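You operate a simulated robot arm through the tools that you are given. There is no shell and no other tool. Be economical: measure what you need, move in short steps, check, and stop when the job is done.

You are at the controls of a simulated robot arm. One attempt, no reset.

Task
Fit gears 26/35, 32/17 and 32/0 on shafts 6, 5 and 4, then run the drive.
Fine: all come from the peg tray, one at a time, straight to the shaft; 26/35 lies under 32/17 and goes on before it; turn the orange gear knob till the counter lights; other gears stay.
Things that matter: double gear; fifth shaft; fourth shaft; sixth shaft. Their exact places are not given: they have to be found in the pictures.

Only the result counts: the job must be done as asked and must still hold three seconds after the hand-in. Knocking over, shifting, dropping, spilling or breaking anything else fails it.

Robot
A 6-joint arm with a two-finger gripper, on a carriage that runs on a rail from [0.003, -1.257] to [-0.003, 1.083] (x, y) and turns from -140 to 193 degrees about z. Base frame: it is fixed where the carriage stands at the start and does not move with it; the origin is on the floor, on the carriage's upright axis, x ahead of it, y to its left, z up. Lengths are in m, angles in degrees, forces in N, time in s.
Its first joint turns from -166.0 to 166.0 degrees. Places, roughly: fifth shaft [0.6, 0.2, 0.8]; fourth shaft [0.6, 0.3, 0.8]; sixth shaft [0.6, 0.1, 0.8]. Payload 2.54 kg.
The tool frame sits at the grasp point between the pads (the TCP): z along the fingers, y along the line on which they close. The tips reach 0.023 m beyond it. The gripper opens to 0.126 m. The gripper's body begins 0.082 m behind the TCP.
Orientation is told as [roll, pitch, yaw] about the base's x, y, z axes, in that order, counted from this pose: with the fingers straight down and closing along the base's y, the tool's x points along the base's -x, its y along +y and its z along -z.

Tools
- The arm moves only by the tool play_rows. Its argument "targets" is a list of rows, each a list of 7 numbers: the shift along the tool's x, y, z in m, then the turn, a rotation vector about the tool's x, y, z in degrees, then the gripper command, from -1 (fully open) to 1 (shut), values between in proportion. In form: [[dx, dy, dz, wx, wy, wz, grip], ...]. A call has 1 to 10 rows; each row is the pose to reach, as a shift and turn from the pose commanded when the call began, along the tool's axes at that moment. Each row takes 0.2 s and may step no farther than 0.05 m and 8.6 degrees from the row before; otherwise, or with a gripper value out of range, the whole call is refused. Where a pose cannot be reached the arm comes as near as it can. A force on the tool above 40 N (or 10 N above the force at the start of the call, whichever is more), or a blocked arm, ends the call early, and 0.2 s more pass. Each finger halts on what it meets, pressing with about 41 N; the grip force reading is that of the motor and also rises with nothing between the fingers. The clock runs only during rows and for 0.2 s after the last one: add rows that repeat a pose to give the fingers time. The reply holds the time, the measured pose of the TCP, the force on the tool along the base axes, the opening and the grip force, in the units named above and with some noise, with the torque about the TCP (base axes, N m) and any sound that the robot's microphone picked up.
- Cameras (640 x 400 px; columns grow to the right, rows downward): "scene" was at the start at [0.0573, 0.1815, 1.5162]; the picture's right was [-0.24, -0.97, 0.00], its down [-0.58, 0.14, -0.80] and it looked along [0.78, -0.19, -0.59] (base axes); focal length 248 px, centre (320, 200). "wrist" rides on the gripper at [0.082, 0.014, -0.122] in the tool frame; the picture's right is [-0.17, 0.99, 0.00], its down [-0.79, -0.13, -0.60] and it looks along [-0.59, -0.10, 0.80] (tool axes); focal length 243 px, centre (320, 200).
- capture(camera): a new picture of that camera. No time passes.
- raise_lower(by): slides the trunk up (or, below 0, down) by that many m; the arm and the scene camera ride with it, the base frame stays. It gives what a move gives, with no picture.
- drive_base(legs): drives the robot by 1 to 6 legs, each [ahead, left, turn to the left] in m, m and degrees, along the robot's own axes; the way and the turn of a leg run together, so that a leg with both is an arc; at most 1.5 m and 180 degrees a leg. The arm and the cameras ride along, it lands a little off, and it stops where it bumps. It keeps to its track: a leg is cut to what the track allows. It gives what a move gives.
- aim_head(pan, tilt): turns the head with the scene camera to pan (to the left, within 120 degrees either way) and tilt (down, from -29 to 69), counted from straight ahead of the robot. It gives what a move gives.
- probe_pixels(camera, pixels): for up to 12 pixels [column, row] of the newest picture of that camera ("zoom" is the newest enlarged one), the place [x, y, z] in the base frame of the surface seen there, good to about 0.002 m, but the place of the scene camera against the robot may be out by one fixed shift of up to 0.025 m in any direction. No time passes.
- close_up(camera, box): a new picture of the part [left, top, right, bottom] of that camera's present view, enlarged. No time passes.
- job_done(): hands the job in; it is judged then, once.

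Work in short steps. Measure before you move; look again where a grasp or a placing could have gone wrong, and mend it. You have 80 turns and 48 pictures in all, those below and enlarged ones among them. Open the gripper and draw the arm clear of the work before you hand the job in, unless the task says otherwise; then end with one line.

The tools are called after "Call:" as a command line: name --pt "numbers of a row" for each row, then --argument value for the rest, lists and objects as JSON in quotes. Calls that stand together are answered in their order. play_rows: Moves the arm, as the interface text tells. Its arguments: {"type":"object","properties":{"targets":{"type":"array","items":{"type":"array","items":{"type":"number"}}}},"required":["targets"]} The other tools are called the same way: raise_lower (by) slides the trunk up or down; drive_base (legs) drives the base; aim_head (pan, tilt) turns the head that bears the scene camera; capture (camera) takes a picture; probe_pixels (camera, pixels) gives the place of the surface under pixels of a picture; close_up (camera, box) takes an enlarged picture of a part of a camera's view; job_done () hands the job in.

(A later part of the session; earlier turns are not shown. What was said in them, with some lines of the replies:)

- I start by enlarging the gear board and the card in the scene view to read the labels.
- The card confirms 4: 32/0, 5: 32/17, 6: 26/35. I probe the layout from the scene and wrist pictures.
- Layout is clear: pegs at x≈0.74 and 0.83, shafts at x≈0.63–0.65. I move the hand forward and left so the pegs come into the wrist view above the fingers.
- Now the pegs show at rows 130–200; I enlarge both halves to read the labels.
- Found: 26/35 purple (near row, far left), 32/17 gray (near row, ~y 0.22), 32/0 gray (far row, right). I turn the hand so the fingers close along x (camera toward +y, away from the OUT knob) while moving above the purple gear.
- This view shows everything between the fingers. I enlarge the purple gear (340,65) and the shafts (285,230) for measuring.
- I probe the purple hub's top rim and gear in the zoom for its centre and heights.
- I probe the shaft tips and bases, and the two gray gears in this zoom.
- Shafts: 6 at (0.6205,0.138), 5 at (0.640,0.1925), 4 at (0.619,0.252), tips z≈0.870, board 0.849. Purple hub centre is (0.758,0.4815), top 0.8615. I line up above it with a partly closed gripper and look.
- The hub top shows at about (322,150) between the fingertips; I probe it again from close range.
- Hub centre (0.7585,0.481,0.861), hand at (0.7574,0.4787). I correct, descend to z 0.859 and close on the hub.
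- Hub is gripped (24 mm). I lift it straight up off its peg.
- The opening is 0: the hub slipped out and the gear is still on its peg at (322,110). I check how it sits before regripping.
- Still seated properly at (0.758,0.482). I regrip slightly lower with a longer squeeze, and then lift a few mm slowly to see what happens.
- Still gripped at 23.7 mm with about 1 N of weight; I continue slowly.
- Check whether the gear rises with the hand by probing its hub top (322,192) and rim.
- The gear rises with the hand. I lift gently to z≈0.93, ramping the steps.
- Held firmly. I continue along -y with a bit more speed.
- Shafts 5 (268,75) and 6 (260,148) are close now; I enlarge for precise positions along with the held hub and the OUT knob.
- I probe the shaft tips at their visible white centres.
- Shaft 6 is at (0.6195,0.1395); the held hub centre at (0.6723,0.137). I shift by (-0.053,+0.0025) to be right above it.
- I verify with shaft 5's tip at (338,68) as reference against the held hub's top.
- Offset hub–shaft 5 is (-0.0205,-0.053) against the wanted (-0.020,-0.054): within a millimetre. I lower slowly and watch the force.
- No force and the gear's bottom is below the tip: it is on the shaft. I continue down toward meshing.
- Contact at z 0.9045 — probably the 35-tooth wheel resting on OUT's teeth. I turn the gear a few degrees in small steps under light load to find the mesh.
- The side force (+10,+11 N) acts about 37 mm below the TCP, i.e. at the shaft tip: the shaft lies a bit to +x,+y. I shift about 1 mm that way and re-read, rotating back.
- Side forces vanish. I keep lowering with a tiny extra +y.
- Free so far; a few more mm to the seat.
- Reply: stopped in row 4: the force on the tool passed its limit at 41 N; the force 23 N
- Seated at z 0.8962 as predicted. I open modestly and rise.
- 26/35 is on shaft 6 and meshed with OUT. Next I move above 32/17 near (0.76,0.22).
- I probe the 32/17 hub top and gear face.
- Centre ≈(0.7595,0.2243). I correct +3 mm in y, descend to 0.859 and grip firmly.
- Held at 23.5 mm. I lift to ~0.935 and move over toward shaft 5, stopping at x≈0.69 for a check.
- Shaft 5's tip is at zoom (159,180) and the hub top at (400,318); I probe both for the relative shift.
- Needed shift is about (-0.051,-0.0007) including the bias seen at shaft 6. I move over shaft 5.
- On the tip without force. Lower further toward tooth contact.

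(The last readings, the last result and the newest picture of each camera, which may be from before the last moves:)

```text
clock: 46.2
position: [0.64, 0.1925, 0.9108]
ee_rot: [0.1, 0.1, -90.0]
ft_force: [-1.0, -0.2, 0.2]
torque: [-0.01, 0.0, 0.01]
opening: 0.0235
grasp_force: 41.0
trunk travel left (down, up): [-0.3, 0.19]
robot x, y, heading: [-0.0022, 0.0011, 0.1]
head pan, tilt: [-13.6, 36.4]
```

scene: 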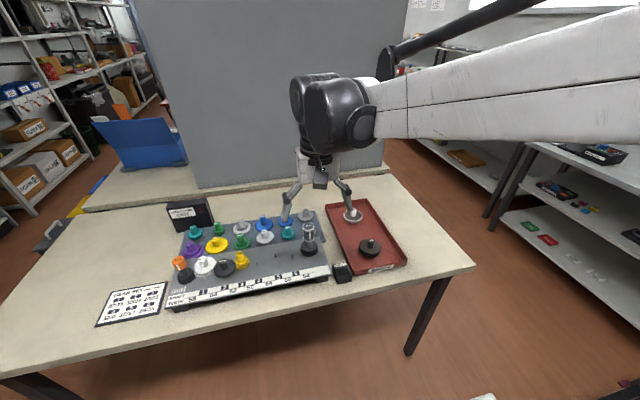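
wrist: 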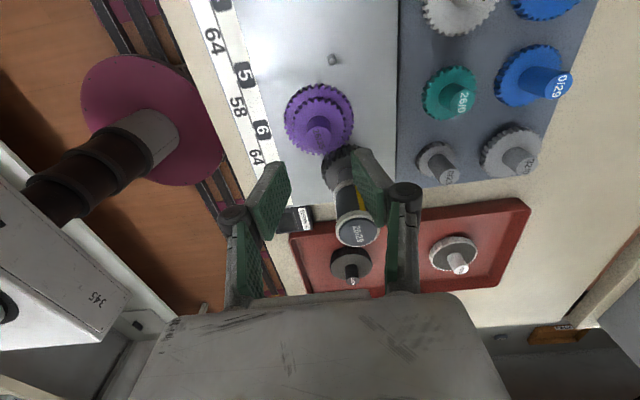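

Still free; continue.

Call:
play_rows --pt "0 0 0.001 0 0 0 1" --pt "0 0 0.002 0 0 0 1" --pt "0 0 0.003 0 0 0 1" --pt "0 0 0.004 0 0 0 1"

Call:
close_up --camera "wrist" --box '[260, 100, 420, 300]'

```text
clock: 47.2
position: [0.6405, 0.1923, 0.9071]
ee_rot: [0.1, -0.1, -89.9]
ft_force: [-3.6, 1.5, 1.8]
torque: [0.02, 0.15, 0.01]
opening: 0.0238
grasp_force: 41.2
trunk travel left (down, up): [-0.3, 0.19]
robot x, y, heading: [-0.0042, -0.0005, 0.3]
head pan, tilt: [-13.6, 36.4]
```

```text
2.00 times, centred on (340, 200) of wrist
```

zoom: 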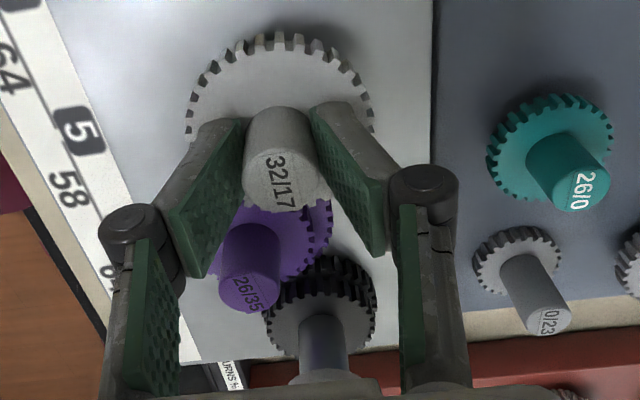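

Only a small -x side force; I trim 0.4 mm and keep lowering.

Call:
play_rows --pt "0.0001 -0.0004 0.0005 0 0 0 1" --pt "0.0001 -0.0004 0.0015 0 0 0 1" --pt "0.0001 -0.0004 0.0025 0 0 0 1" --pt "0.0001 -0.0004 0.0035 0 0 0 1"

```text
clock: 48.2
position: [0.64, 0.1926, 0.9009]
ee_rot: [0.1, 0.0, -89.9]
ft_force: [-0.4, 1.1, -0.5]
torque: [0.06, 0.01, -0.02]
opening: 0.024
grasp_force: 40.7
trunk travel left (down, up): [-0.3, 0.19]
robot x, y, heading: [-0.0026, 0.0016, 0.1]
head pan, tilt: [-13.6, 36.4]
```

Still free — teeth are passing each other. Down to the seat.

Call:
play_rows --pt "0 0 0.001 0 0 0 1" --pt "0 0 0.002 0 0 0 1" --pt "0 0 0.003 0 0 0 1" --pt "0 0 0.004 0 0 0 1" --pt "0 0 0.005 0 0 0 1" --pt "0 0 0.006 0 0 0 1"

```text
clock: 49.5
position: [0.6402, 0.1923, 0.8996]
ee_rot: [0.2, 0.0, -89.9]
ft_force: [-2.0, 1.4, 25.5]
torque: [-0.04, 0.17, -0.03]
opening: 0.0238
grasp_force: 41.0
trunk travel left (down, up): [-0.3, 0.19]
robot x, y, heading: [0.0026, -0.0003, -0.0]
head pan, tilt: [-13.6, 36.4]
stopped in row 6: the force on the tool passed its limit at 41 N (the readings are from after the stop); the commanded pose is now the measured one
```

Stopped at about 0.8996 near the expected 0.898. I release, rise, and measure whether the gear is fully down.

Call:
play_rows --pt "0 0 -0.001 0 0 0 0.6" --pt "0 0 -0.001 0 0 0 0.3" --pt "0 0 -0.001 0 0 0 0.3" --pt "0 0 -0.01 0 0 0 0.3" --pt "0 0 -0.03 0 0 0 0.3" --pt "0 0 -0.06 0 0 0 0.3" --pt "0 0 -0.09 0 0 0 0.3"

Call:
close_up --camera "wrist" --box '[260, 60, 400, 160]'

```text
clock: 51.1
position: [0.6401, 0.192, 0.9873]
ee_rot: [0.0, 0.0, -89.9]
ft_force: [-0.5, 0.1, -0.4]
torque: [0.0, -0.02, -0.01]
opening: 0.0441
grasp_force: 0.0
trunk travel left (down, up): [-0.3, 0.19]
robot x, y, heading: [-0.002, -0.0029, -0.1]
head pan, tilt: [-13.6, 36.4]
```

```text
4.00 times, centred on (330, 110) of wrist
```

zoom: 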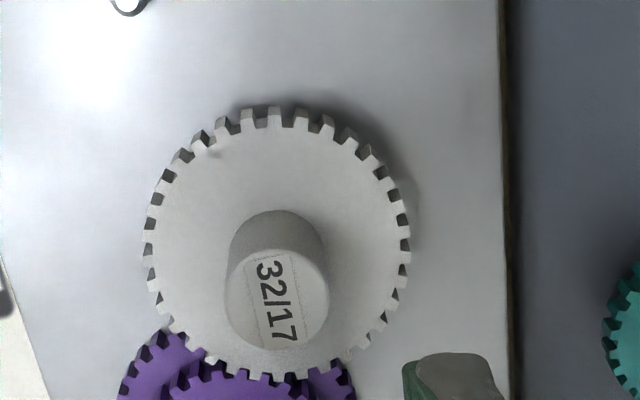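

The mesh with the purple gear looks good at zoom (250,370); I probe heights.

Call:
probe_pixels --camera "zoom" --pixels '[[275, 300], [275, 280], [190, 250], [360, 250], [275, 150], [230, 390], [280, 390], [180, 350], [450, 200], [129, 3], [220, 355]]'

```text
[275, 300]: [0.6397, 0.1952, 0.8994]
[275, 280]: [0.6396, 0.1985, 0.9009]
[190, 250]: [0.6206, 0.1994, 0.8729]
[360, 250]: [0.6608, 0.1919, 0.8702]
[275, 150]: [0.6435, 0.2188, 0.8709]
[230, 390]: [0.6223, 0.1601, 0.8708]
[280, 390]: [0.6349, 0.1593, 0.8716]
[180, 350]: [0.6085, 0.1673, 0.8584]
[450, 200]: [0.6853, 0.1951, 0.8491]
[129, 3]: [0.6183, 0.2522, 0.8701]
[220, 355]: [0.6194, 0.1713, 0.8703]
```

Both gears are fully seated. Shaft 4's tip is at (0.618,0.252). Next I go to 32/0, expected near (0.845,0.053), moving in x first to avoid the OUT knob.

Call:
play_rows --pt "0 0.045 0 0 0 0 0.2" --pt "0 0.09 0 0 0 0 0.2" --pt "-0.01 0.135 0 0 0 0 0.2" --pt "-0.04 0.17 0 0 0 0 0.2" --pt "-0.075 0.19 0 0 0 0 0.2" --pt "-0.11 0.205 0 0 0 0 0.2" --pt "-0.139 0.205 0.02 0 0 0 0.2" --pt "-0.139 0.205 0.05 0 0 0 0.2" --pt "-0.139 0.205 0.065 0 0 0 0.2" --pt "-0.139 0.205 0.065 0 0 0 0.2"

Call:
close_up --camera "wrist" --box '[240, 70, 400, 170]'

```text
clock: 53.3
position: [0.8455, 0.0543, 0.9221]
ee_rot: [0.1, 0.0, -89.9]
ft_force: [0.8, -0.2, -0.3]
torque: [-0.01, 0.05, 0.03]
opening: 0.0503
grasp_force: 0.1
trunk travel left (down, up): [-0.3, 0.19]
robot x, y, heading: [0.0003, -0.0016, 0.2]
head pan, tilt: [-13.6, 36.4]
```

```text
4.00 times, centred on (320, 120) of wrist
```

zoom: 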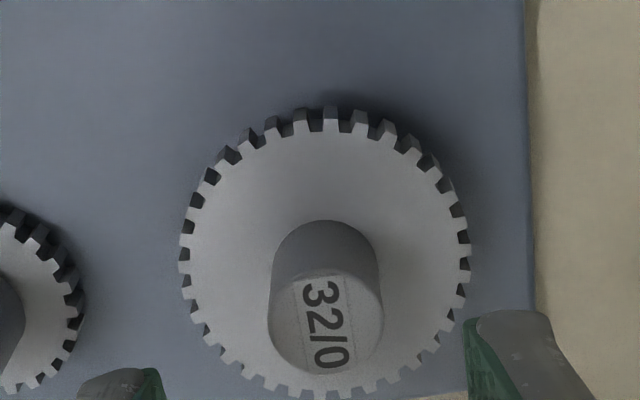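

The label reads 32/0. I probe its hub top centre near zoom (327,322).

Call:
probe_pixels --camera "zoom" --pixels '[[327, 322], [278, 322], [376, 322], [327, 280], [327, 365], [230, 240], [420, 240], [325, 150], [185, 250], [467, 250], [100, 150]]'

```text
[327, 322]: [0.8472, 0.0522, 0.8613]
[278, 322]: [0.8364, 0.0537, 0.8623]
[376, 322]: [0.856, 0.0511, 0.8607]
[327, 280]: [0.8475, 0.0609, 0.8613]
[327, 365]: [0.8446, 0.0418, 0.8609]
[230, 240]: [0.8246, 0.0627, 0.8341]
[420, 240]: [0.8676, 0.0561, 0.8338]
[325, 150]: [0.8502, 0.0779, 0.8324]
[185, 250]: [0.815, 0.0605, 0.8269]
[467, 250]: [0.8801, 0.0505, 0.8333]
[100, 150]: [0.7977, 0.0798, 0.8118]
```

Centre ≈(0.8465,0.052). Correct, descend, and grip.

Call:
play_rows --pt "-0.0015 0.0012 0.025 0 0 0 0.2" --pt "-0.0015 0.0012 0.05 0 0 0 0.2" --pt "-0.0015 0.0012 0.0625 0 0 0 0.2" --pt "-0.0015 0.0012 0.0625 0 0 0 0.2" --pt "-0.0015 0.0012 0.0625 0 0 0 1" --pt "-0.0015 0.0012 0.0625 0 0 0 1" --pt "-0.0015 0.0012 0.0625 0 0 0 1" --pt "-0.0015 0.0012 0.0625 0 0 0 1"

Call:
play_rows --pt "0 0 -0.001 0 0 0 1" --pt "0 0 -0.003 0 0 0 1" --pt "0 0 -0.006 0 0 0 1" --pt "0 0 -0.01 0 0 0 1" --pt "0 0 -0.015 0 0 0 1" --pt "0 0 -0.021 0 0 0 1" --pt "0 0 -0.027 0 0 0 1" --pt "0 0 -0.033 0 0 0 1" --pt "0 0 -0.037 0 0 0 1" --pt "0 0 -0.039 0 0 0 1"

```text
clock: 55.1
position: [0.8468, 0.0522, 0.8594]
ee_rot: [0.1, 0.0, -89.9]
ft_force: [-13.6, 0.2, -4.2]
torque: [-0.04, 0.42, -0.01]
opening: 0.0238
grasp_force: 41.2
trunk travel left (down, up): [-0.3, 0.19]
robot x, y, heading: [-0.0019, -0.0001, 0.1]
head pan, tilt: [-13.6, 36.4]
```

```text
clock: 57.3
position: [0.8473, 0.0533, 0.8994]
ee_rot: [0.0, 0.0, -89.9]
ft_force: [0.0, -0.7, -0.1]
torque: [0.02, -0.01, -0.01]
opening: 0.0238
grasp_force: 41.2
trunk travel left (down, up): [-0.3, 0.19]
robot x, y, heading: [0.0007, -0.0006, -0.3]
head pan, tilt: [-13.6, 36.4]
```

Held. I lift to ~0.952 and travel +y first, over the tray.

Call:
play_rows --pt "0 0 -0.003 0 0 0 1" --pt "0 0 -0.008 0 0 0 1" --pt "0 0 -0.016 0 0 0 1" --pt "0 0 -0.026 0 0 0 1" --pt "0 0 -0.036 0 0 0 1" --pt "0 0 -0.045 0 0 0 1" --pt "0 0 -0.051 0 0 0 1" --pt "0 0 -0.053 0 0 0 1"

Call:
play_rows --pt "0.005 -0.003 0 0 0 0 1" --pt "0.015 -0.008 0 0 0 0 1" --pt "0.03 -0.016 0 0 0 0 1" --pt "0.047 -0.026 0 0 0 0 1" --pt "0.065 -0.036 0 0 0 0 1" --pt "0.083 -0.046 0 0 0 0 1" --pt "0.101 -0.056 0 0 0 0 1" --pt "0.116 -0.064 0 0 0 0 1" --pt "0.126 -0.07 0 0 0 0 1" --pt "0.131 -0.073 0 0 0 0 1"

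Call:
play_rows --pt "0.003 -0.005 0 0 0 0 1" --pt "0.009 -0.014 0 0 0 0 1" --pt "0.017 -0.026 0 0 0 0 1" --pt "0.026 -0.04 0 0 0 0 1" --pt "0.036 -0.055 0 0 0 0 1" --pt "0.046 -0.07 0 0 0 0 1" --pt "0.055 -0.084 0 0 0 0 1" --pt "0.062 -0.095 0 0 0 0 1" --pt "0.067 -0.102 0 0 0 0 1" --pt "0.069 -0.105 0 0 0 0 1"

Call:
close_up --camera "wrist" --box '[220, 110, 380, 210]'

```text
clock: 59.1
position: [0.8483, 0.0525, 0.9527]
ee_rot: [0.0, 0.0, -89.9]
ft_force: [0.9, -1.0, 0.0]
torque: [0.02, 0.01, 0.0]
opening: 0.0236
grasp_force: 40.9
trunk travel left (down, up): [-0.3, 0.19]
robot x, y, heading: [-0.0017, 0.0003, 0.2]
head pan, tilt: [-13.6, 36.4]
```

```text
clock: 61.3
position: [0.7728, 0.1823, 0.9531]
ee_rot: [0.0, 0.0, -89.9]
ft_force: [-0.5, -0.1, 0.0]
torque: [-0.02, -0.01, -0.02]
opening: 0.0235
grasp_force: 40.6
trunk travel left (down, up): [-0.3, 0.19]
robot x, y, heading: [0.0003, -0.0019, 0.1]
head pan, tilt: [-13.6, 36.4]
```

```text
clock: 63.5
position: [0.6686, 0.2522, 0.9506]
ee_rot: [0.1, 0.0, -89.9]
ft_force: [-0.1, 0.6, -0.5]
torque: [0.01, 0.0, 0.01]
opening: 0.0236
grasp_force: 40.8
trunk travel left (down, up): [-0.3, 0.19]
robot x, y, heading: [-0.0031, -0.0019, 0.0]
head pan, tilt: [-13.6, 36.4]
```

```text
4.00 times, centred on (300, 160) of wrist
```

zoom: 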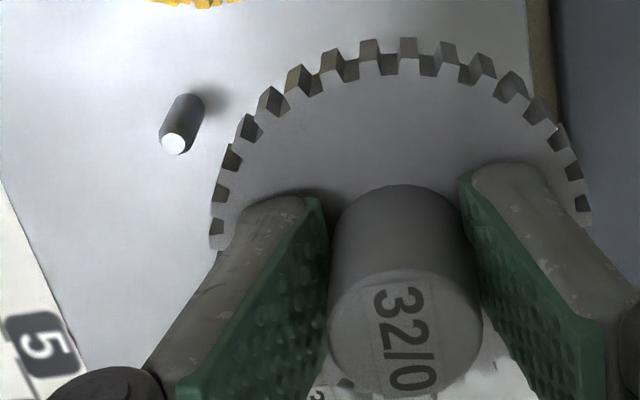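

I probe shaft 4's tip at zoom (174,144) and the hub top at (406,332).

Call:
probe_pixels --camera "zoom" --pixels '[[174, 144], [168, 144], [180, 144], [174, 139], [174, 150], [406, 332], [338, 330], [474, 335], [406, 282], [404, 386]]'

```text
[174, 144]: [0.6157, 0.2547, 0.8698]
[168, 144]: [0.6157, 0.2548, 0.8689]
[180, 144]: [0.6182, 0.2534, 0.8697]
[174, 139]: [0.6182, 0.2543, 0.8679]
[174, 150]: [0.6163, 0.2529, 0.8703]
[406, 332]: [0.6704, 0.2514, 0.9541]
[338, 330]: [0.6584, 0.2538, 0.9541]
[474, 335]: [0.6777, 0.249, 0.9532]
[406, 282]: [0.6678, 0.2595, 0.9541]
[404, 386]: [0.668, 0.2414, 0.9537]
```

Shift needed ≈(-0.0505,+0.004) with the bias seen before. I move above shaft 4 and begin to lower.

Call:
play_rows --pt "0.001 -0.003 0 0 0 0 1" --pt "0.002 -0.009 0 0 0 0 1" --pt "0.003 -0.017 0 0 0 0 1" --pt "0.004 -0.026 0 0 0 0 1" --pt "0.004 -0.035 0 0 0 0 1" --pt "0.004 -0.043 0 0 0 0 1" --pt "0.004 -0.048 0 0 0 0 1" --pt "0.004 -0.0505 0.002 0 0 0 1" --pt "0.004 -0.0505 0.007 0 0 0 1" --pt "0.004 -0.0505 0.012 0 0 0 1"

Call:
close_up --camera "wrist" --box '[200, 60, 440, 300]'

```text
clock: 65.7
position: [0.6187, 0.2561, 0.9399]
ee_rot: [0.1, 0.0, -89.9]
ft_force: [0.6, -0.8, -0.2]
torque: [0.01, 0.0, 0.0]
opening: 0.0237
grasp_force: 40.7
trunk travel left (down, up): [-0.3, 0.19]
robot x, y, heading: [-0.0006, -0.005, -0.0]
head pan, tilt: [-13.6, 36.4]
```

```text
1.67 times, centred on (320, 180) of wrist
```

zoom: 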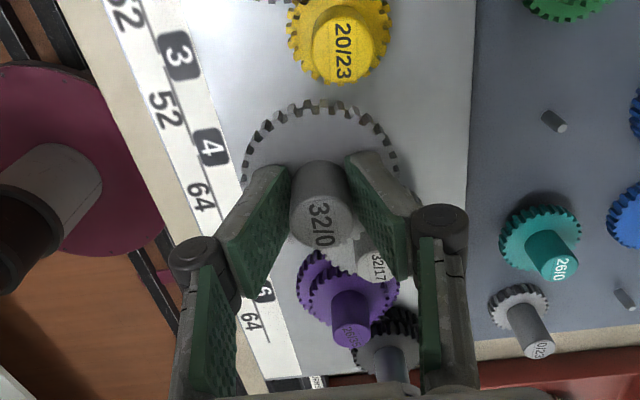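

Above shaft 4. I lower in steps to the tip.

Call:
play_rows --pt "0 0 0.005 0 0 0 1" --pt "0 0 0.01 0 0 0 1" --pt "0 0 0.015 0 0 0 1" --pt "0 0 0.018 0 0 0 1" --pt "0 0 0.02 0 0 0 1" --pt "0 0 0.022 0 0 0 1" --pt "0 0 0.024 0 0 0 1" --pt "0 0 0.026 0 0 0 1" --pt "0 0 0.028 0 0 0 1"

```text
clock: 67.7
position: [0.6188, 0.2542, 0.9119]
ee_rot: [0.1, 0.0, -89.8]
ft_force: [-2.3, -3.3, 2.6]
torque: [-0.15, 0.1, 0.01]
opening: 0.0236
grasp_force: 41.1
trunk travel left (down, up): [-0.3, 0.19]
robot x, y, heading: [0.0009, -0.0019, -0.1]
head pan, tilt: [-13.6, 36.4]
```

On the tip with a small side force toward -x,-y; I trim half a millimetre and keep lowering.

Call:
play_rows --pt "-0.0006 -0.0004 0 0 0 0 1" --pt "-0.0006 -0.0004 0.001 0 0 0 1" --pt "-0.0006 -0.0004 0.002 0 0 0 1" --pt "-0.0006 -0.0004 0.003 0 0 0 1" --pt "-0.0006 -0.0004 0.004 0 0 0 1"

Call:
close_up --camera "wrist" --box '[240, 60, 400, 160]'

```text
clock: 68.9
position: [0.6184, 0.2555, 0.9077]
ee_rot: [0.1, -0.1, -89.9]
ft_force: [-1.1, -3.1, 1.2]
torque: [-0.1, 0.11, 0.01]
opening: 0.0238
grasp_force: 41.1
trunk travel left (down, up): [-0.3, 0.19]
robot x, y, heading: [-0.0038, 0.0002, 0.1]
head pan, tilt: [-13.6, 36.4]
```

```text
4.00 times, centred on (320, 110) of wrist
```

zoom: 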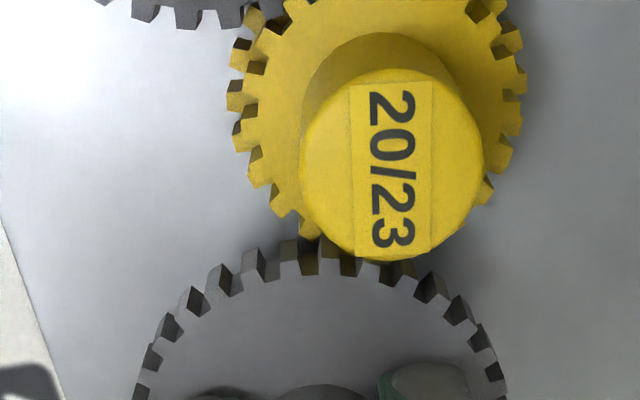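

Close to the yellow teeth now; lower gently with a further small -y trim.

Call:
play_rows --pt "-0.0004 -0.0001 0.001 0 0 0 1" --pt "-0.0004 -0.0001 0.002 0 0 0 1" --pt "-0.0004 -0.0001 0.003 0 0 0 1" --pt "-0.0004 -0.0001 0.004 0 0 0 1"

```text
clock: 69.9
position: [0.6179, 0.2555, 0.9041]
ee_rot: [0.1, 0.1, -90.0]
ft_force: [-2.6, -0.3, -0.4]
torque: [-0.04, 0.08, 0.0]
opening: 0.0237
grasp_force: 40.5
trunk travel left (down, up): [-0.3, 0.19]
robot x, y, heading: [-0.0007, -0.0034, -0.1]
head pan, tilt: [-13.6, 36.4]
```

No vertical resistance; I go on to the seat.

Call:
play_rows --pt "0 -0.0002 0.001 0 0 0 1" --pt "0 -0.0002 0.002 0 0 0 1" --pt "0 -0.0002 0.003 0 0 0 1" --pt "0 -0.0002 0.004 0 0 0 1" --pt "0 -0.0002 0.005 0 0 0 1" --pt "0 -0.0002 0.006 0 0 0 1" --pt "0 -0.0002 0.007 0 0 0 1" --pt "0 -0.0002 0.008 0 0 0 1"

Call:
close_up --camera "wrist" --box '[240, 60, 400, 160]'

```text
clock: 71.7
position: [0.6174, 0.255, 0.8958]
ee_rot: [0.2, 0.0, -90.0]
ft_force: [5.5, 3.8, 34.0]
torque: [0.13, -0.21, 0.02]
opening: 0.0237
grasp_force: 40.8
trunk travel left (down, up): [-0.3, 0.19]
robot x, y, heading: [-0.0007, 0.0032, 0.0]
head pan, tilt: [-13.6, 36.4]
```

```text
4.00 times, centred on (320, 110) of wrist
```

zoom: 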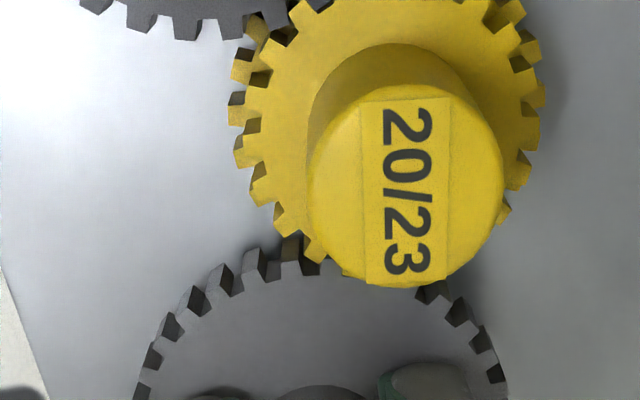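

At z 0.8958 with 34 N upward: seated as predicted (0.897). I release and rise, then look over the whole train.

Call:
play_rows --pt "0 0 -0.001 0 0 0 0.6" --pt "0 0 -0.001 0 0 0 0.3" --pt "0 0 -0.001 0 0 0 0.3" --pt "0 0 -0.01 0 0 0 0.3" --pt "0 0 -0.03 0 0 0 0.3" --pt "0 0 -0.06 0 0 0 0.3" --pt "0 0 -0.1 0 0 0 0.3" --pt "0.03 0 -0.14 0 0 0 0.3"

Call:
capture --camera "wrist"

Call:
close_up --camera "wrist" --box '[250, 30, 410, 190]'

```text
clock: 73.5
position: [0.6169, 0.2851, 1.0368]
ee_rot: [0.2, 0.0, -89.9]
ft_force: [-0.1, 0.5, -0.1]
torque: [0.01, -0.03, 0.01]
opening: 0.0441
grasp_force: 0.1
trunk travel left (down, up): [-0.3, 0.19]
robot x, y, heading: [-0.0027, 0.0015, -0.2]
head pan, tilt: [-13.6, 36.4]
```

```text
13 pictures are left
```

wrist: 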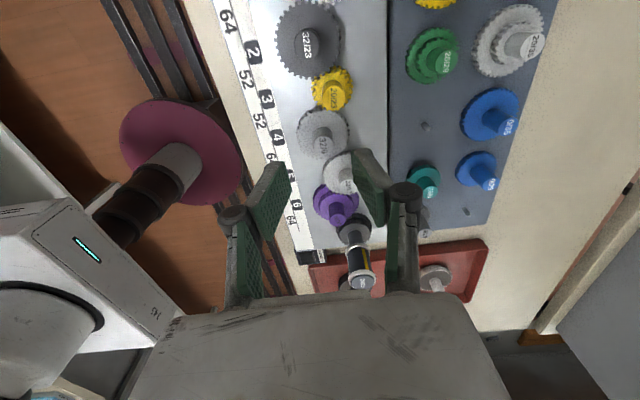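

```text
2.50 times, centred on (330, 110) of wrist
```

zoom: 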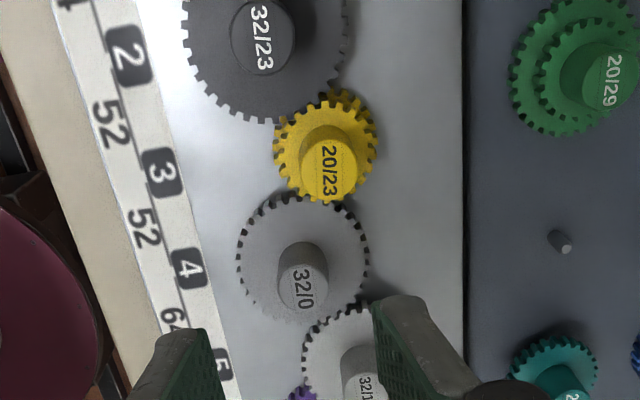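

The train is complete and meshed. Now to the START knob: I move up in y for a view.

Call:
play_rows --pt "0.03 0 -0.01 0 0 0 0.3" --pt "0.065 0 -0.02 0 0 0 0.1" --pt "0.1 0 -0.02 0 0 0 -0.1" --pt "0.135 0 -0.02 0 0 0 -0.1" --pt "0.155 0 -0.02 0 0 0 -0.1" --pt "0.155 0 -0.02 0 0 0 -0.1"

Call:
capture --camera "wrist"

```text
clock: 74.9
position: [0.6172, 0.4396, 1.0539]
ee_rot: [0.1, 0.1, -90.0]
ft_force: [0.2, 0.5, 0.0]
torque: [-0.02, -0.02, -0.01]
opening: 0.0694
grasp_force: 0.0
trunk travel left (down, up): [-0.3, 0.19]
robot x, y, heading: [0.0019, 0.0034, -0.0]
head pan, tilt: [-13.6, 36.4]
```

```text
11 pictures are left
```

wrist: 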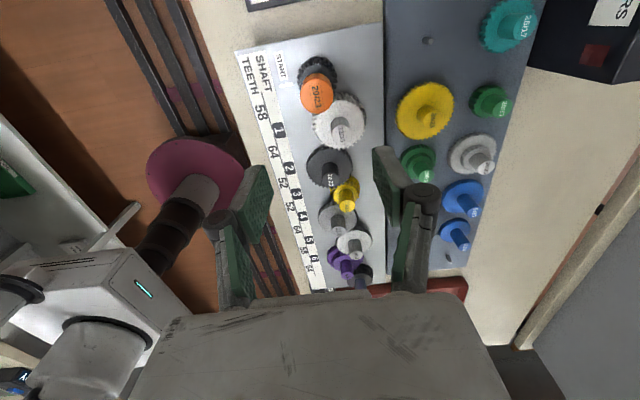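

The orange knob top is at (317,97); I probe its rim and gear.

Call:
probe_pixels --camera "wrist" --pixels '[[317, 97], [303, 97], [331, 97], [317, 86], [317, 110], [317, 80], [334, 70], [305, 66], [340, 126], [300, 100], [316, 113]]'

Call:
close_up --camera "wrist" --box '[270, 50, 382, 120]'

```text
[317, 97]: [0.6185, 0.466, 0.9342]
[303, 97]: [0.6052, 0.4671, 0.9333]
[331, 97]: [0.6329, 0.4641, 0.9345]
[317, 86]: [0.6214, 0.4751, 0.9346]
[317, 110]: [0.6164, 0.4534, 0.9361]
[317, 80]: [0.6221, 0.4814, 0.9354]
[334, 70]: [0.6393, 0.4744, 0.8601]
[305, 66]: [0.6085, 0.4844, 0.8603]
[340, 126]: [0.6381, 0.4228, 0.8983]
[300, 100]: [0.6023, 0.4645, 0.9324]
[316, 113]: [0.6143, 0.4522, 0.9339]
```

```text
5.71 times, centred on (326, 85) of wrist
```

zoom: 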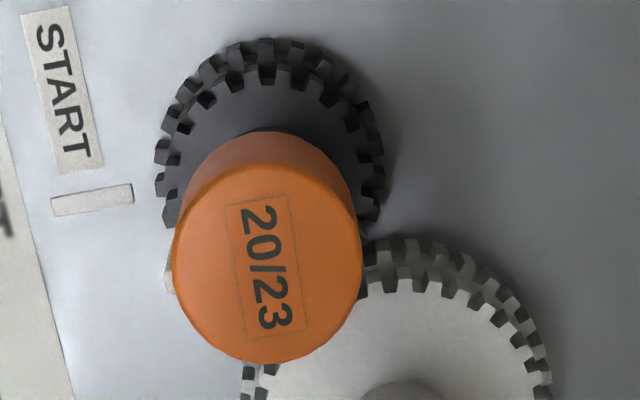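

Knob centre ≈(0.6187,0.4662), top 0.934, diameter ≈33 mm. I come down over it to z≈0.925 and grip.

Call:
play_rows --pt "0.015 0.001 0 0 0 0 -0.1" --pt "0.0267 0.0015 0.02 0 0 0 -0.1" --pt "0.0267 0.0015 0.06 0 0 0 -0.1" --pt "0.0267 0.0015 0.1 0 0 0 -0.1" --pt "0.0267 0.0015 0.12 0 0 0 -0.1" --pt "0.0267 0.0015 0.129 0 0 0 -0.1" --pt "0.0267 0.0015 0.129 0 0 0 0.3" --pt "0.0267 0.0015 0.129 0 0 0 1" --pt "0.0267 0.0015 0.129 0 0 0 1" --pt "0.0267 0.0015 0.129 0 0 0 1"

```text
clock: 77.1
position: [0.6192, 0.4679, 0.9262]
ee_rot: [0.1, 0.0, -89.9]
ft_force: [-11.3, -5.6, -10.8]
torque: [-0.04, 0.22, -0.04]
opening: 0.0314
grasp_force: 45.1
trunk travel left (down, up): [-0.3, 0.19]
robot x, y, heading: [-0.0034, 0.0003, -0.0]
head pan, tilt: [-13.6, 36.4]
```

Gripped (31 mm) with some side load toward -x; I ease that way and turn by the first 17° (yaw rising) to see the response.

Call:
play_rows --pt "-0.0005 -0.0008 0 0 0 0 1" --pt "-0.0005 -0.0008 0 0 0 -4 1" --pt "-0.0005 -0.0008 0 0 0 -8 1" --pt "-0.0005 -0.0008 0 0 0 -12 1" --pt "-0.0005 -0.0008 0 0 0 -17 1"

Call:
close_up --camera "scene" --box '[160, 190, 360, 315]'

```text
clock: 78.3
position: [0.6176, 0.4675, 0.9259]
ee_rot: [0.3, 0.0, -72.8]
ft_force: [-1.4, 2.1, -8.4]
torque: [0.42, 0.09, -0.01]
opening: 0.0316
grasp_force: 44.5
trunk travel left (down, up): [-0.3, 0.19]
robot x, y, heading: [-0.003, -0.0038, 0.1]
head pan, tilt: [-13.6, 36.4]
```

```text
3.20 times, centred on (260, 252) of scene
```

zoom: 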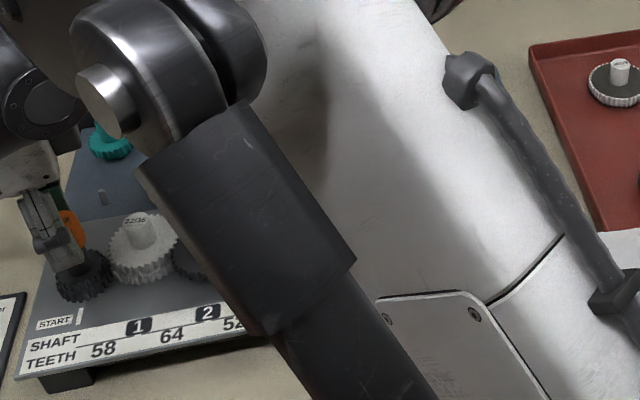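

Turning is easy (torque about z ≈0). I continue by 86°.

Call:
play_rows --pt "0 0 0 0 0 -8.5 1" --pt "0 0 0 0 0 -17 1" --pt "0 0 0 0 0 -25.5 1" --pt "0 0 0 0 0 -34 1" --pt "0 0 0 0 0 -42.5 1" --pt "0 0 0 0 0 -51 1" --pt "0 0 0 0 0 -59.5 1" --pt "0 0 0 0 0 -68 1" --pt "0 0 0 0 0 -76.5 1" --pt "0 0 0 0 0 -85 1"

Call:
capture --camera "wrist"

```text
clock: 80.3
position: [0.6166, 0.4649, 0.9259]
ee_rot: [-0.2, -0.1, 0.7]
ft_force: [-4.3, -4.0, -1.0]
torque: [-0.01, -0.17, 0.0]
opening: 0.0315
grasp_force: 45.7
trunk travel left (down, up): [-0.3, 0.19]
robot x, y, heading: [-0.0023, -0.0026, -0.1]
head pan, tilt: [-13.6, 36.4]
stopped in row 9: the force on the tool passed its limit at 42 N (the readings are from after the stop); the commanded pose is now the measured one
```

```text
8 pictures are left
```

wrist: 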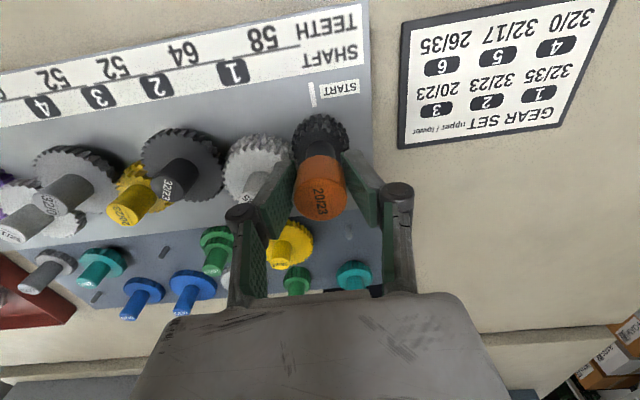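

It reached yaw 0.7° before a side-force stop; residual force is small. I relax the grip briefly to let the pads recentre and continue turning.

Call:
play_rows --pt "0 0 0 0 0 0 0.3" --pt "0 0 0 0 0 0 0.3" --pt "0 0 0 0 0 0 1" --pt "0 0 0 0 0 0 1" --pt "0 0 0 0 0 0 1"

Call:
close_up --camera "wrist" --box '[220, 90, 420, 230]'

```text
clock: 81.5
position: [0.6176, 0.4648, 0.9253]
ee_rot: [-0.1, 0.0, 0.6]
ft_force: [-1.8, -3.6, -2.8]
torque: [-0.09, 0.01, -0.01]
opening: 0.0312
grasp_force: 44.9
trunk travel left (down, up): [-0.3, 0.19]
robot x, y, heading: [0.0001, -0.0023, -0.0]
head pan, tilt: [-13.6, 36.4]
```

```text
2.86 times, centred on (320, 160) of wrist
```

zoom: 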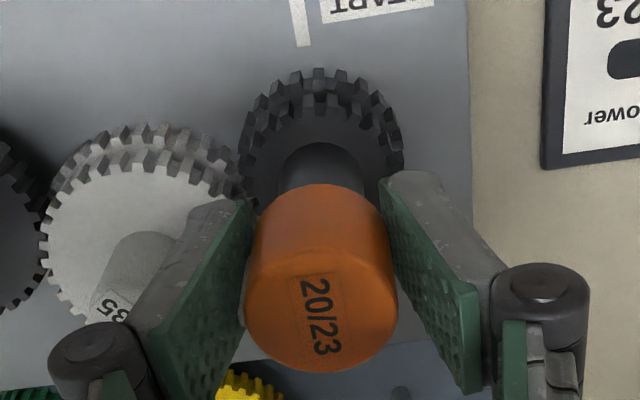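

I check the knob centre from here.

Call:
probe_pixels --camera "zoom" --pixels '[[322, 310], [322, 255], [322, 365], [255, 310], [390, 310]]'

Call:
play_rows --pt "0 -0.0005 0 0 0 -5 1" --pt "0 -0.0005 0 0 0 -10 1" --pt "0 -0.0005 0 0 0 -15 1" --pt "0 -0.0005 0 0 0 -20 1" --pt "0 -0.0005 0 0 0 -25 1" --pt "0 -0.0005 0 0 0 -30 1" --pt "0 -0.0005 0 0 0 -35 1" --pt "0 -0.0005 0 0 0 -40 1"

```text
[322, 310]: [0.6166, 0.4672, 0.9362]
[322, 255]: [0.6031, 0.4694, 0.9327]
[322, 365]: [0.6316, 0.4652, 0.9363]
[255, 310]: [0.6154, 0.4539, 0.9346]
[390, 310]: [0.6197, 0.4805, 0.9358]
```

```text
clock: 83.3
position: [0.6176, 0.4641, 0.9262]
ee_rot: [-0.2, 0.1, 40.8]
ft_force: [-7.9, -14.9, -12.5]
torque: [0.1, -0.33, -0.02]
opening: 0.0315
grasp_force: 45.3
trunk travel left (down, up): [-0.3, 0.19]
robot x, y, heading: [0.0017, -0.001, -0.2]
head pan, tilt: [-13.6, 36.4]
```

Side load points to -x,-y; I ease about 1 mm that way and a little down, then continue turning.

Call:
play_rows --pt "0.001 -0.0004 0.0007 0 0 0 1" --pt "0.001 -0.0004 0.0007 0 0 -7 1" --pt "0.001 -0.0004 0.0007 0 0 -14 1" --pt "0.001 -0.0004 0.0007 0 0 -21 1" --pt "0.001 -0.0004 0.0007 0 0 -28 1" --pt "0.001 -0.0004 0.0007 0 0 -35 1" --pt "0.001 -0.0004 0.0007 0 0 -42 1" --pt "0.001 -0.0004 0.0007 0 0 -49 1"

```text
clock: 85.1
position: [0.6194, 0.4634, 0.9249]
ee_rot: [-0.1, 0.0, 89.8]
ft_force: [30.0, 1.2, 21.3]
torque: [0.07, -0.63, -0.06]
opening: 0.031
grasp_force: 44.9
trunk travel left (down, up): [-0.3, 0.19]
robot x, y, heading: [-0.0002, -0.0011, -0.0]
head pan, tilt: [-13.6, 36.4]
```

Now the load is +30 N in x; I relax by moving +x 1.2 mm and back up 0.7 mm and see.

Call:
play_rows --pt "0 -0.0012 -0.0007 0 0 0 1" --pt "0 -0.0012 -0.0007 0 0 0 1"

Call:
capture --camera "wrist"

```text
clock: 85.7
position: [0.619, 0.4631, 0.9259]
ee_rot: [-0.1, 0.1, 89.7]
ft_force: [14.6, -8.4, -2.9]
torque: [0.25, -0.17, -0.01]
opening: 0.031
grasp_force: 44.9
trunk travel left (down, up): [-0.3, 0.19]
robot x, y, heading: [0.0027, -0.0032, -0.0]
head pan, tilt: [-13.6, 36.4]
```

```text
6 pictures are left
```

wrist: 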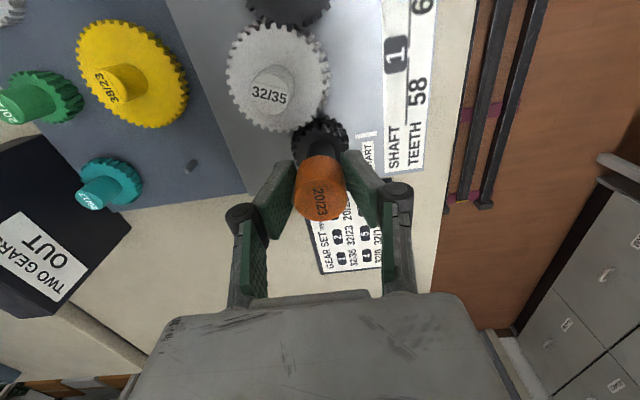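

180° done, the train follows (32/35 label turned). I trim again and keep turning toward yaw 170.

Call:
play_rows --pt "0.0005 -0.0008 0 0 0 0 1" --pt "0.0005 -0.0008 0 0 0 -7 1" --pt "0.0005 -0.0008 0 0 0 -14 1" --pt "0.0005 -0.0008 0 0 0 -21 1" --pt "0.0005 -0.0008 0 0 0 -28 1" --pt "0.0005 -0.0008 0 0 0 -35 1" --pt "0.0005 -0.0008 0 0 0 -42 1" --pt "0.0005 -0.0008 0 0 0 -49 1"

```text
clock: 87.5
position: [0.6198, 0.4635, 0.9253]
ee_rot: [0.0, 0.1, 138.8]
ft_force: [18.3, 3.9, -5.3]
torque: [0.18, -0.33, -0.06]
opening: 0.0312
grasp_force: 44.8
trunk travel left (down, up): [-0.3, 0.19]
robot x, y, heading: [0.0007, -0.0023, -0.0]
head pan, tilt: [-13.6, 36.4]
```

Trim +x 1 mm and go on to ~yaw 180 if reachable.

Call:
play_rows --pt "0.0006 -0.0008 0 0 0 0 1" --pt "0.0006 -0.0008 0 0 0 -6 1" --pt "0.0006 -0.0008 0 0 0 -12 1" --pt "0.0006 -0.0008 0 0 0 -18 1" --pt "0.0006 -0.0008 0 0 0 -24 1" --pt "0.0006 -0.0008 0 0 0 -30 1" --pt "0.0006 -0.0008 0 0 0 -36 1"

```text
clock: 89.1
position: [0.6202, 0.4655, 0.9242]
ee_rot: [0.0, 0.1, 174.8]
ft_force: [20.4, 16.4, -0.3]
torque: [0.35, -0.27, -0.01]
opening: 0.0309
grasp_force: 45.6
trunk travel left (down, up): [-0.3, 0.19]
robot x, y, heading: [-0.0003, -0.0008, -0.1]
head pan, tilt: [-13.6, 36.4]
```

Still reachable. Trim (+1,+0.8 mm) and continue.

Call:
play_rows --pt "0.001 -0.0009 0 0 0 0 1" --pt "0.001 -0.0009 0 0 0 -6 1" --pt "0.001 -0.0009 0 0 0 -12 1" --pt "0.001 -0.0009 0 0 0 -18 1" --pt "0.001 -0.0009 0 0 0 -24 1" --pt "0.001 -0.0009 0 0 0 -30 1" --pt "0.001 -0.0009 0 0 0 -36 1"

```text
clock: 90.7
position: [0.6204, 0.4659, 0.9254]
ee_rot: [0.1, -0.1, -149.2]
ft_force: [-8.2, 11.1, -20.3]
torque: [0.39, -0.18, -0.01]
opening: 0.0307
grasp_force: 44.5
trunk travel left (down, up): [-0.3, 0.19]
robot x, y, heading: [-0.0037, -0.001, 0.2]
head pan, tilt: [-13.6, 36.4]
```

About 300° turned in total. Trim and continue.

Call:
play_rows --pt "0 -0.0007 0.0008 0 0 0 1" --pt "0 -0.0007 0.0008 0 0 -7 1" --pt "0 -0.0007 0.0008 0 0 -14 1" --pt "0 -0.0007 0.0008 0 0 -21 1" --pt "0 -0.0007 0.0008 0 0 -28 1" --pt "0 -0.0007 0.0008 0 0 -35 1" --pt "0 -0.0007 0.0008 0 0 -42 1" --pt "0 -0.0007 0.0008 0 0 -49 1"

```text
clock: 92.5
position: [0.619, 0.4659, 0.9248]
ee_rot: [0.1, 0.1, -149.3]
ft_force: [-5.4, 15.2, -5.8]
torque: [0.25, 0.03, -0.02]
opening: 0.031
grasp_force: 44.6
out of reach, approached as far as the arm can: row 2, 3, 4, 5, 6, 7, 8
trunk travel left (down, up): [-0.3, 0.19]
robot x, y, heading: [0.0005, 0.0003, -0.1]
head pan, tilt: [-13.6, 36.4]
```

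Wrist limit reached at ~211°. I release, rise above the knob and turn back.

Call:
play_rows --pt "0 0 0 0 0 0 0.3" --pt "0 0 0 0 0 0 0.0" --pt "0 0 0 0 0 0 -0.1" --pt "0 0 -0.02 0 0 0 -0.1" --pt "0 0 -0.06 0 0 0 -0.1" --pt "0 0 -0.1 0 0 8 -0.1" --pt "0 0 -0.1 0 0 16 -0.1"

Call:
capture --camera "scene"

```text
clock: 94.1
position: [0.619, 0.4647, 1.0245]
ee_rot: [0.1, 0.2, -165.4]
ft_force: [-0.4, -0.8, 0.4]
torque: [-0.01, -0.01, 0.02]
opening: 0.0693
grasp_force: 0.0
trunk travel left (down, up): [-0.3, 0.19]
robot x, y, heading: [-0.0018, 0.0028, -0.1]
head pan, tilt: [-13.6, 36.4]
```

```text
5 pictures are left
```

scene: 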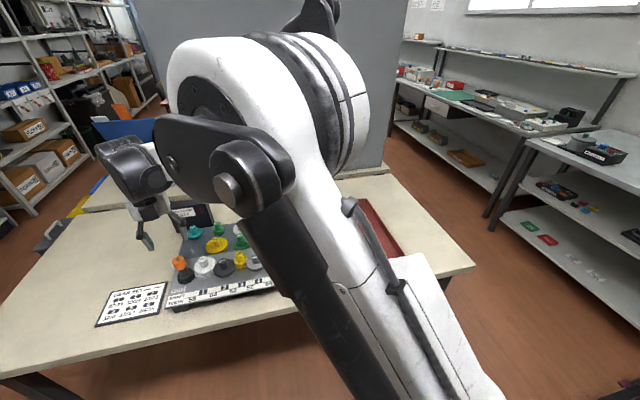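

The elbow hides the counter. I turn the hand back (≈225°) above the knob to regrip and continue in the same direction.

Call:
play_rows --pt "0 0 0 0 0 8 -0.1" --pt "0 0 0 0 0 16 -0.1" --pt "0 0 0 0 0 24 -0.1" --pt "0 0 0 0 0 32 -0.1" --pt "0 0 0 0 0 40 -0.1" --pt "0 0 0 0 0 48 -0.1" --pt "0 0 0 0 0 56 -0.1" --pt "0 0 0 0 0 64 -0.1" --pt "0 0 0 0 0 72 -0.1" --pt "0 0 0 0 0 80 -0.1"

Call:
play_rows --pt "0 0 0 0 0 8 -0.1" --pt "0 0 0 0 0 16 -0.1" --pt "0 0 0 0 0 24 -0.1" --pt "0 0 0 0 0 32 -0.1" --pt "0 0 0 0 0 40 -0.1" --pt "0 0 0 0 0 48 -0.1" --pt "0 0 0 0 0 56 -0.1" --pt "0 0 0 0 0 64 -0.1" --pt "0 0 0 0 0 72 -0.1" --pt "0 0 0 0 0 80 -0.1"

Call:
play_rows --pt "0 0 0 0 0 8 -0.1" --pt "0 0 0 0 0 16 -0.1" --pt "0 0 0 0 0 24 -0.1" --pt "0 0 0 0 0 32 -0.1" --pt "0 0 0 0 0 40 -0.1" --pt "0 0 0 0 0 48 -0.1" --pt "0 0 0 0 0 56 -0.1" --pt "0 0 0 0 0 64 -0.1" --pt "0 0 0 0 0 72 -0.1" --pt "0 0 0 0 0 80 -0.1"

```text
clock: 96.3
position: [0.6208, 0.4641, 1.0251]
ee_rot: [-0.1, 0.1, 114.7]
ft_force: [0.2, 0.8, -0.5]
torque: [0.0, -0.03, -0.02]
opening: 0.0694
grasp_force: 0.0
trunk travel left (down, up): [-0.3, 0.19]
robot x, y, heading: [-0.0015, -0.0012, 0.1]
head pan, tilt: [-13.6, 36.4]
```

```text
clock: 98.5
position: [0.6203, 0.4649, 1.0248]
ee_rot: [0.0, 0.0, 34.6]
ft_force: [0.7, 0.5, -0.4]
torque: [0.03, -0.02, 0.05]
opening: 0.0693
grasp_force: 0.1
trunk travel left (down, up): [-0.3, 0.19]
robot x, y, heading: [0.0024, -0.0028, -0.1]
head pan, tilt: [-13.6, 36.4]
```

```text
clock: 100.7
position: [0.6199, 0.4663, 1.0251]
ee_rot: [0.0, -0.1, -45.4]
ft_force: [-0.2, 0.4, 0.5]
torque: [-0.02, 0.03, 0.03]
opening: 0.0695
grasp_force: 0.0
trunk travel left (down, up): [-0.3, 0.19]
robot x, y, heading: [0.0002, 0.0026, 0.2]
head pan, tilt: [-13.6, 36.4]
```

Now at yaw -45° I descend and grip the knob again.

Call:
play_rows --pt "0 0 0.03 0 0 0 -0.1" --pt "0 0 0.06 0 0 0 -0.1" --pt "0 0 0.085 0 0 0 -0.1" --pt "0 0 0.0995 0 0 0 -0.1" --pt "0 0 0.0995 0 0 0 -0.1" --pt "0 0 0.0995 0 0 0 0.4" --pt "0 0 0.0995 0 0 0 1" --pt "0 0 0.0995 0 0 0 1" --pt "0 0 0.0995 0 0 0 1"

```text
clock: 102.7
position: [0.619, 0.4636, 0.9258]
ee_rot: [-0.1, -0.1, -45.3]
ft_force: [-15.7, -14.2, -17.4]
torque: [-0.28, 0.31, 0.04]
opening: 0.0308
grasp_force: 45.1
trunk travel left (down, up): [-0.3, 0.19]
robot x, y, heading: [0.0016, 0.0005, 0.3]
head pan, tilt: [-13.6, 36.4]
```

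The force is always along -tool y — a constant centring offset; I trim 1.2 mm along it and turn.

Call:
play_rows --pt "0 -0.0012 0.0005 0 0 0 1" --pt "0 -0.0012 0.0005 0 0 -7 1" --pt "0 -0.0012 0.0005 0 0 -14 1" --pt "0 -0.0012 0.0005 0 0 -21 1" --pt "0 -0.0012 0.0005 0 0 -28 1" --pt "0 -0.0012 0.0005 0 0 -35 1" --pt "0 -0.0012 0.0005 0 0 -42 1"

```text
clock: 104.3
position: [0.6207, 0.4647, 0.9253]
ee_rot: [0.0, -0.3, -3.2]
ft_force: [17.2, 9.0, 16.8]
torque: [0.21, -0.31, -0.03]
opening: 0.0315
grasp_force: 44.9
trunk travel left (down, up): [-0.3, 0.19]
robot x, y, heading: [-0.0017, 0.0024, 0.1]
head pan, tilt: [-13.6, 36.4]
```

Trim back slightly and continue.

Call:
play_rows --pt "-0.0008 0.0005 -0.0005 0 0 0 1" --pt "-0.0008 0.0005 -0.0005 0 0 -7 1" --pt "-0.0008 0.0005 -0.0005 0 0 -14 1" --pt "-0.0008 0.0005 -0.0005 0 0 -21 1" --pt "-0.0008 0.0005 -0.0005 0 0 -28 1" --pt "-0.0008 0.0005 -0.0005 0 0 -35 1" --pt "-0.0008 0.0005 -0.0005 0 0 -42 1"

Call:
capture --camera "scene"

```text
clock: 105.9
position: [0.6194, 0.4659, 0.9258]
ee_rot: [-0.1, 0.0, 39.0]
ft_force: [7.9, 17.3, 9.5]
torque: [0.45, -0.21, 0.01]
opening: 0.031
grasp_force: 44.9
trunk travel left (down, up): [-0.3, 0.19]
robot x, y, heading: [-0.0019, 0.0015, -0.1]
head pan, tilt: [-13.6, 36.4]
```

```text
4 pictures are left
```

scene: 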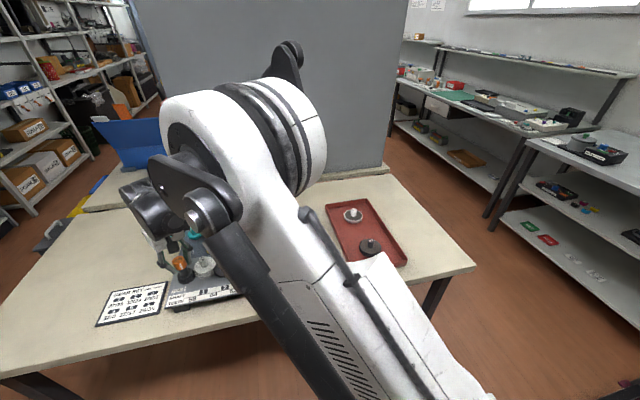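

About 385° turned in total, so OUT has passed one turn. I release, rise and swing the arm to the start-like pose to see the counter.

Call:
play_rows --pt "0 0 0 0 0 0 0.3" --pt "0 0 0 0 0 0 0.0" --pt "0 0 0 0 0 0 -0.1" --pt "0 0 -0.03 0 0 0 -0.1" --pt "0 0 -0.07 0 0 0 -0.1" --pt "0 0 -0.12 0 0 5 -0.1" --pt "0 0 -0.16 0 0 13 -0.1" --pt "0 0 -0.2 0 0 21 -0.1" --pt "0 0 -0.2 0 0 29 -0.1" --pt "0 0 -0.2 0 0 37 -0.1"

Call:
play_rows --pt "0.01 -0.04 0 0 0 0 -0.1" --pt "0.02 -0.08 0 0 0 0 -0.1" --pt "0.03 -0.12 0 0 0 0 -0.1" --pt "0.04 -0.16 0 0 0 0 -0.1" --pt "0.06 -0.2 0 0 0 0 -0.1" --pt "0.08 -0.24 0 0 0 0 -0.1" --pt "0.1 -0.28 0 0 0 0 -0.1" --pt "0.12 -0.32 0 0 0 0 -0.1" --pt "0.13 -0.36 0 0 0 0 -0.1" --pt "0.13 -0.38 0 0 0 0 -0.1"

Call:
close_up --camera "scene" --box '[160, 190, 360, 315]'

```text
clock: 108.1
position: [0.6202, 0.4652, 1.1266]
ee_rot: [-0.1, -0.1, 1.6]
ft_force: [0.2, 0.5, -0.5]
torque: [0.0, 0.03, 0.0]
opening: 0.0692
grasp_force: 0.0
trunk travel left (down, up): [-0.3, 0.19]
robot x, y, heading: [0.0029, -0.0005, 0.4]
head pan, tilt: [-13.6, 36.4]
```

```text
clock: 110.3
position: [0.5008, 0.0794, 1.1259]
ee_rot: [-0.1, -0.1, 1.7]
ft_force: [-0.4, 0.5, 0.1]
torque: [0.03, 0.04, -0.02]
opening: 0.0691
grasp_force: 0.0
trunk travel left (down, up): [-0.3, 0.19]
robot x, y, heading: [0.0002, -0.001, -0.1]
head pan, tilt: [-13.6, 36.4]
```

```text
3.20 times, centred on (260, 252) of scene
```

zoom: 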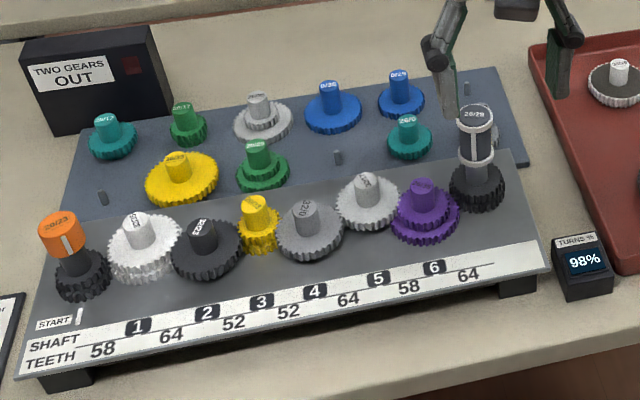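

The counter is lit and reads 98%. That matches the ratio worked out for this train (23/35 · 35/29 · 32/26 ≈ 0.976). All three gears are seated on shafts 4, 5 and 6, no other gear has moved, and the open hand is clear, so I hand in.

Call:
job_done

```text
The job is handed in.
```

Gears 26/35, 32/17 and 32/0 are on shafts 6, 5 and 4. I turned the orange knob about 385°, and the counter now lights at 98%, which I read as the drive ratio (calculated 0.976). The job is handed in, but I got no verdict back.
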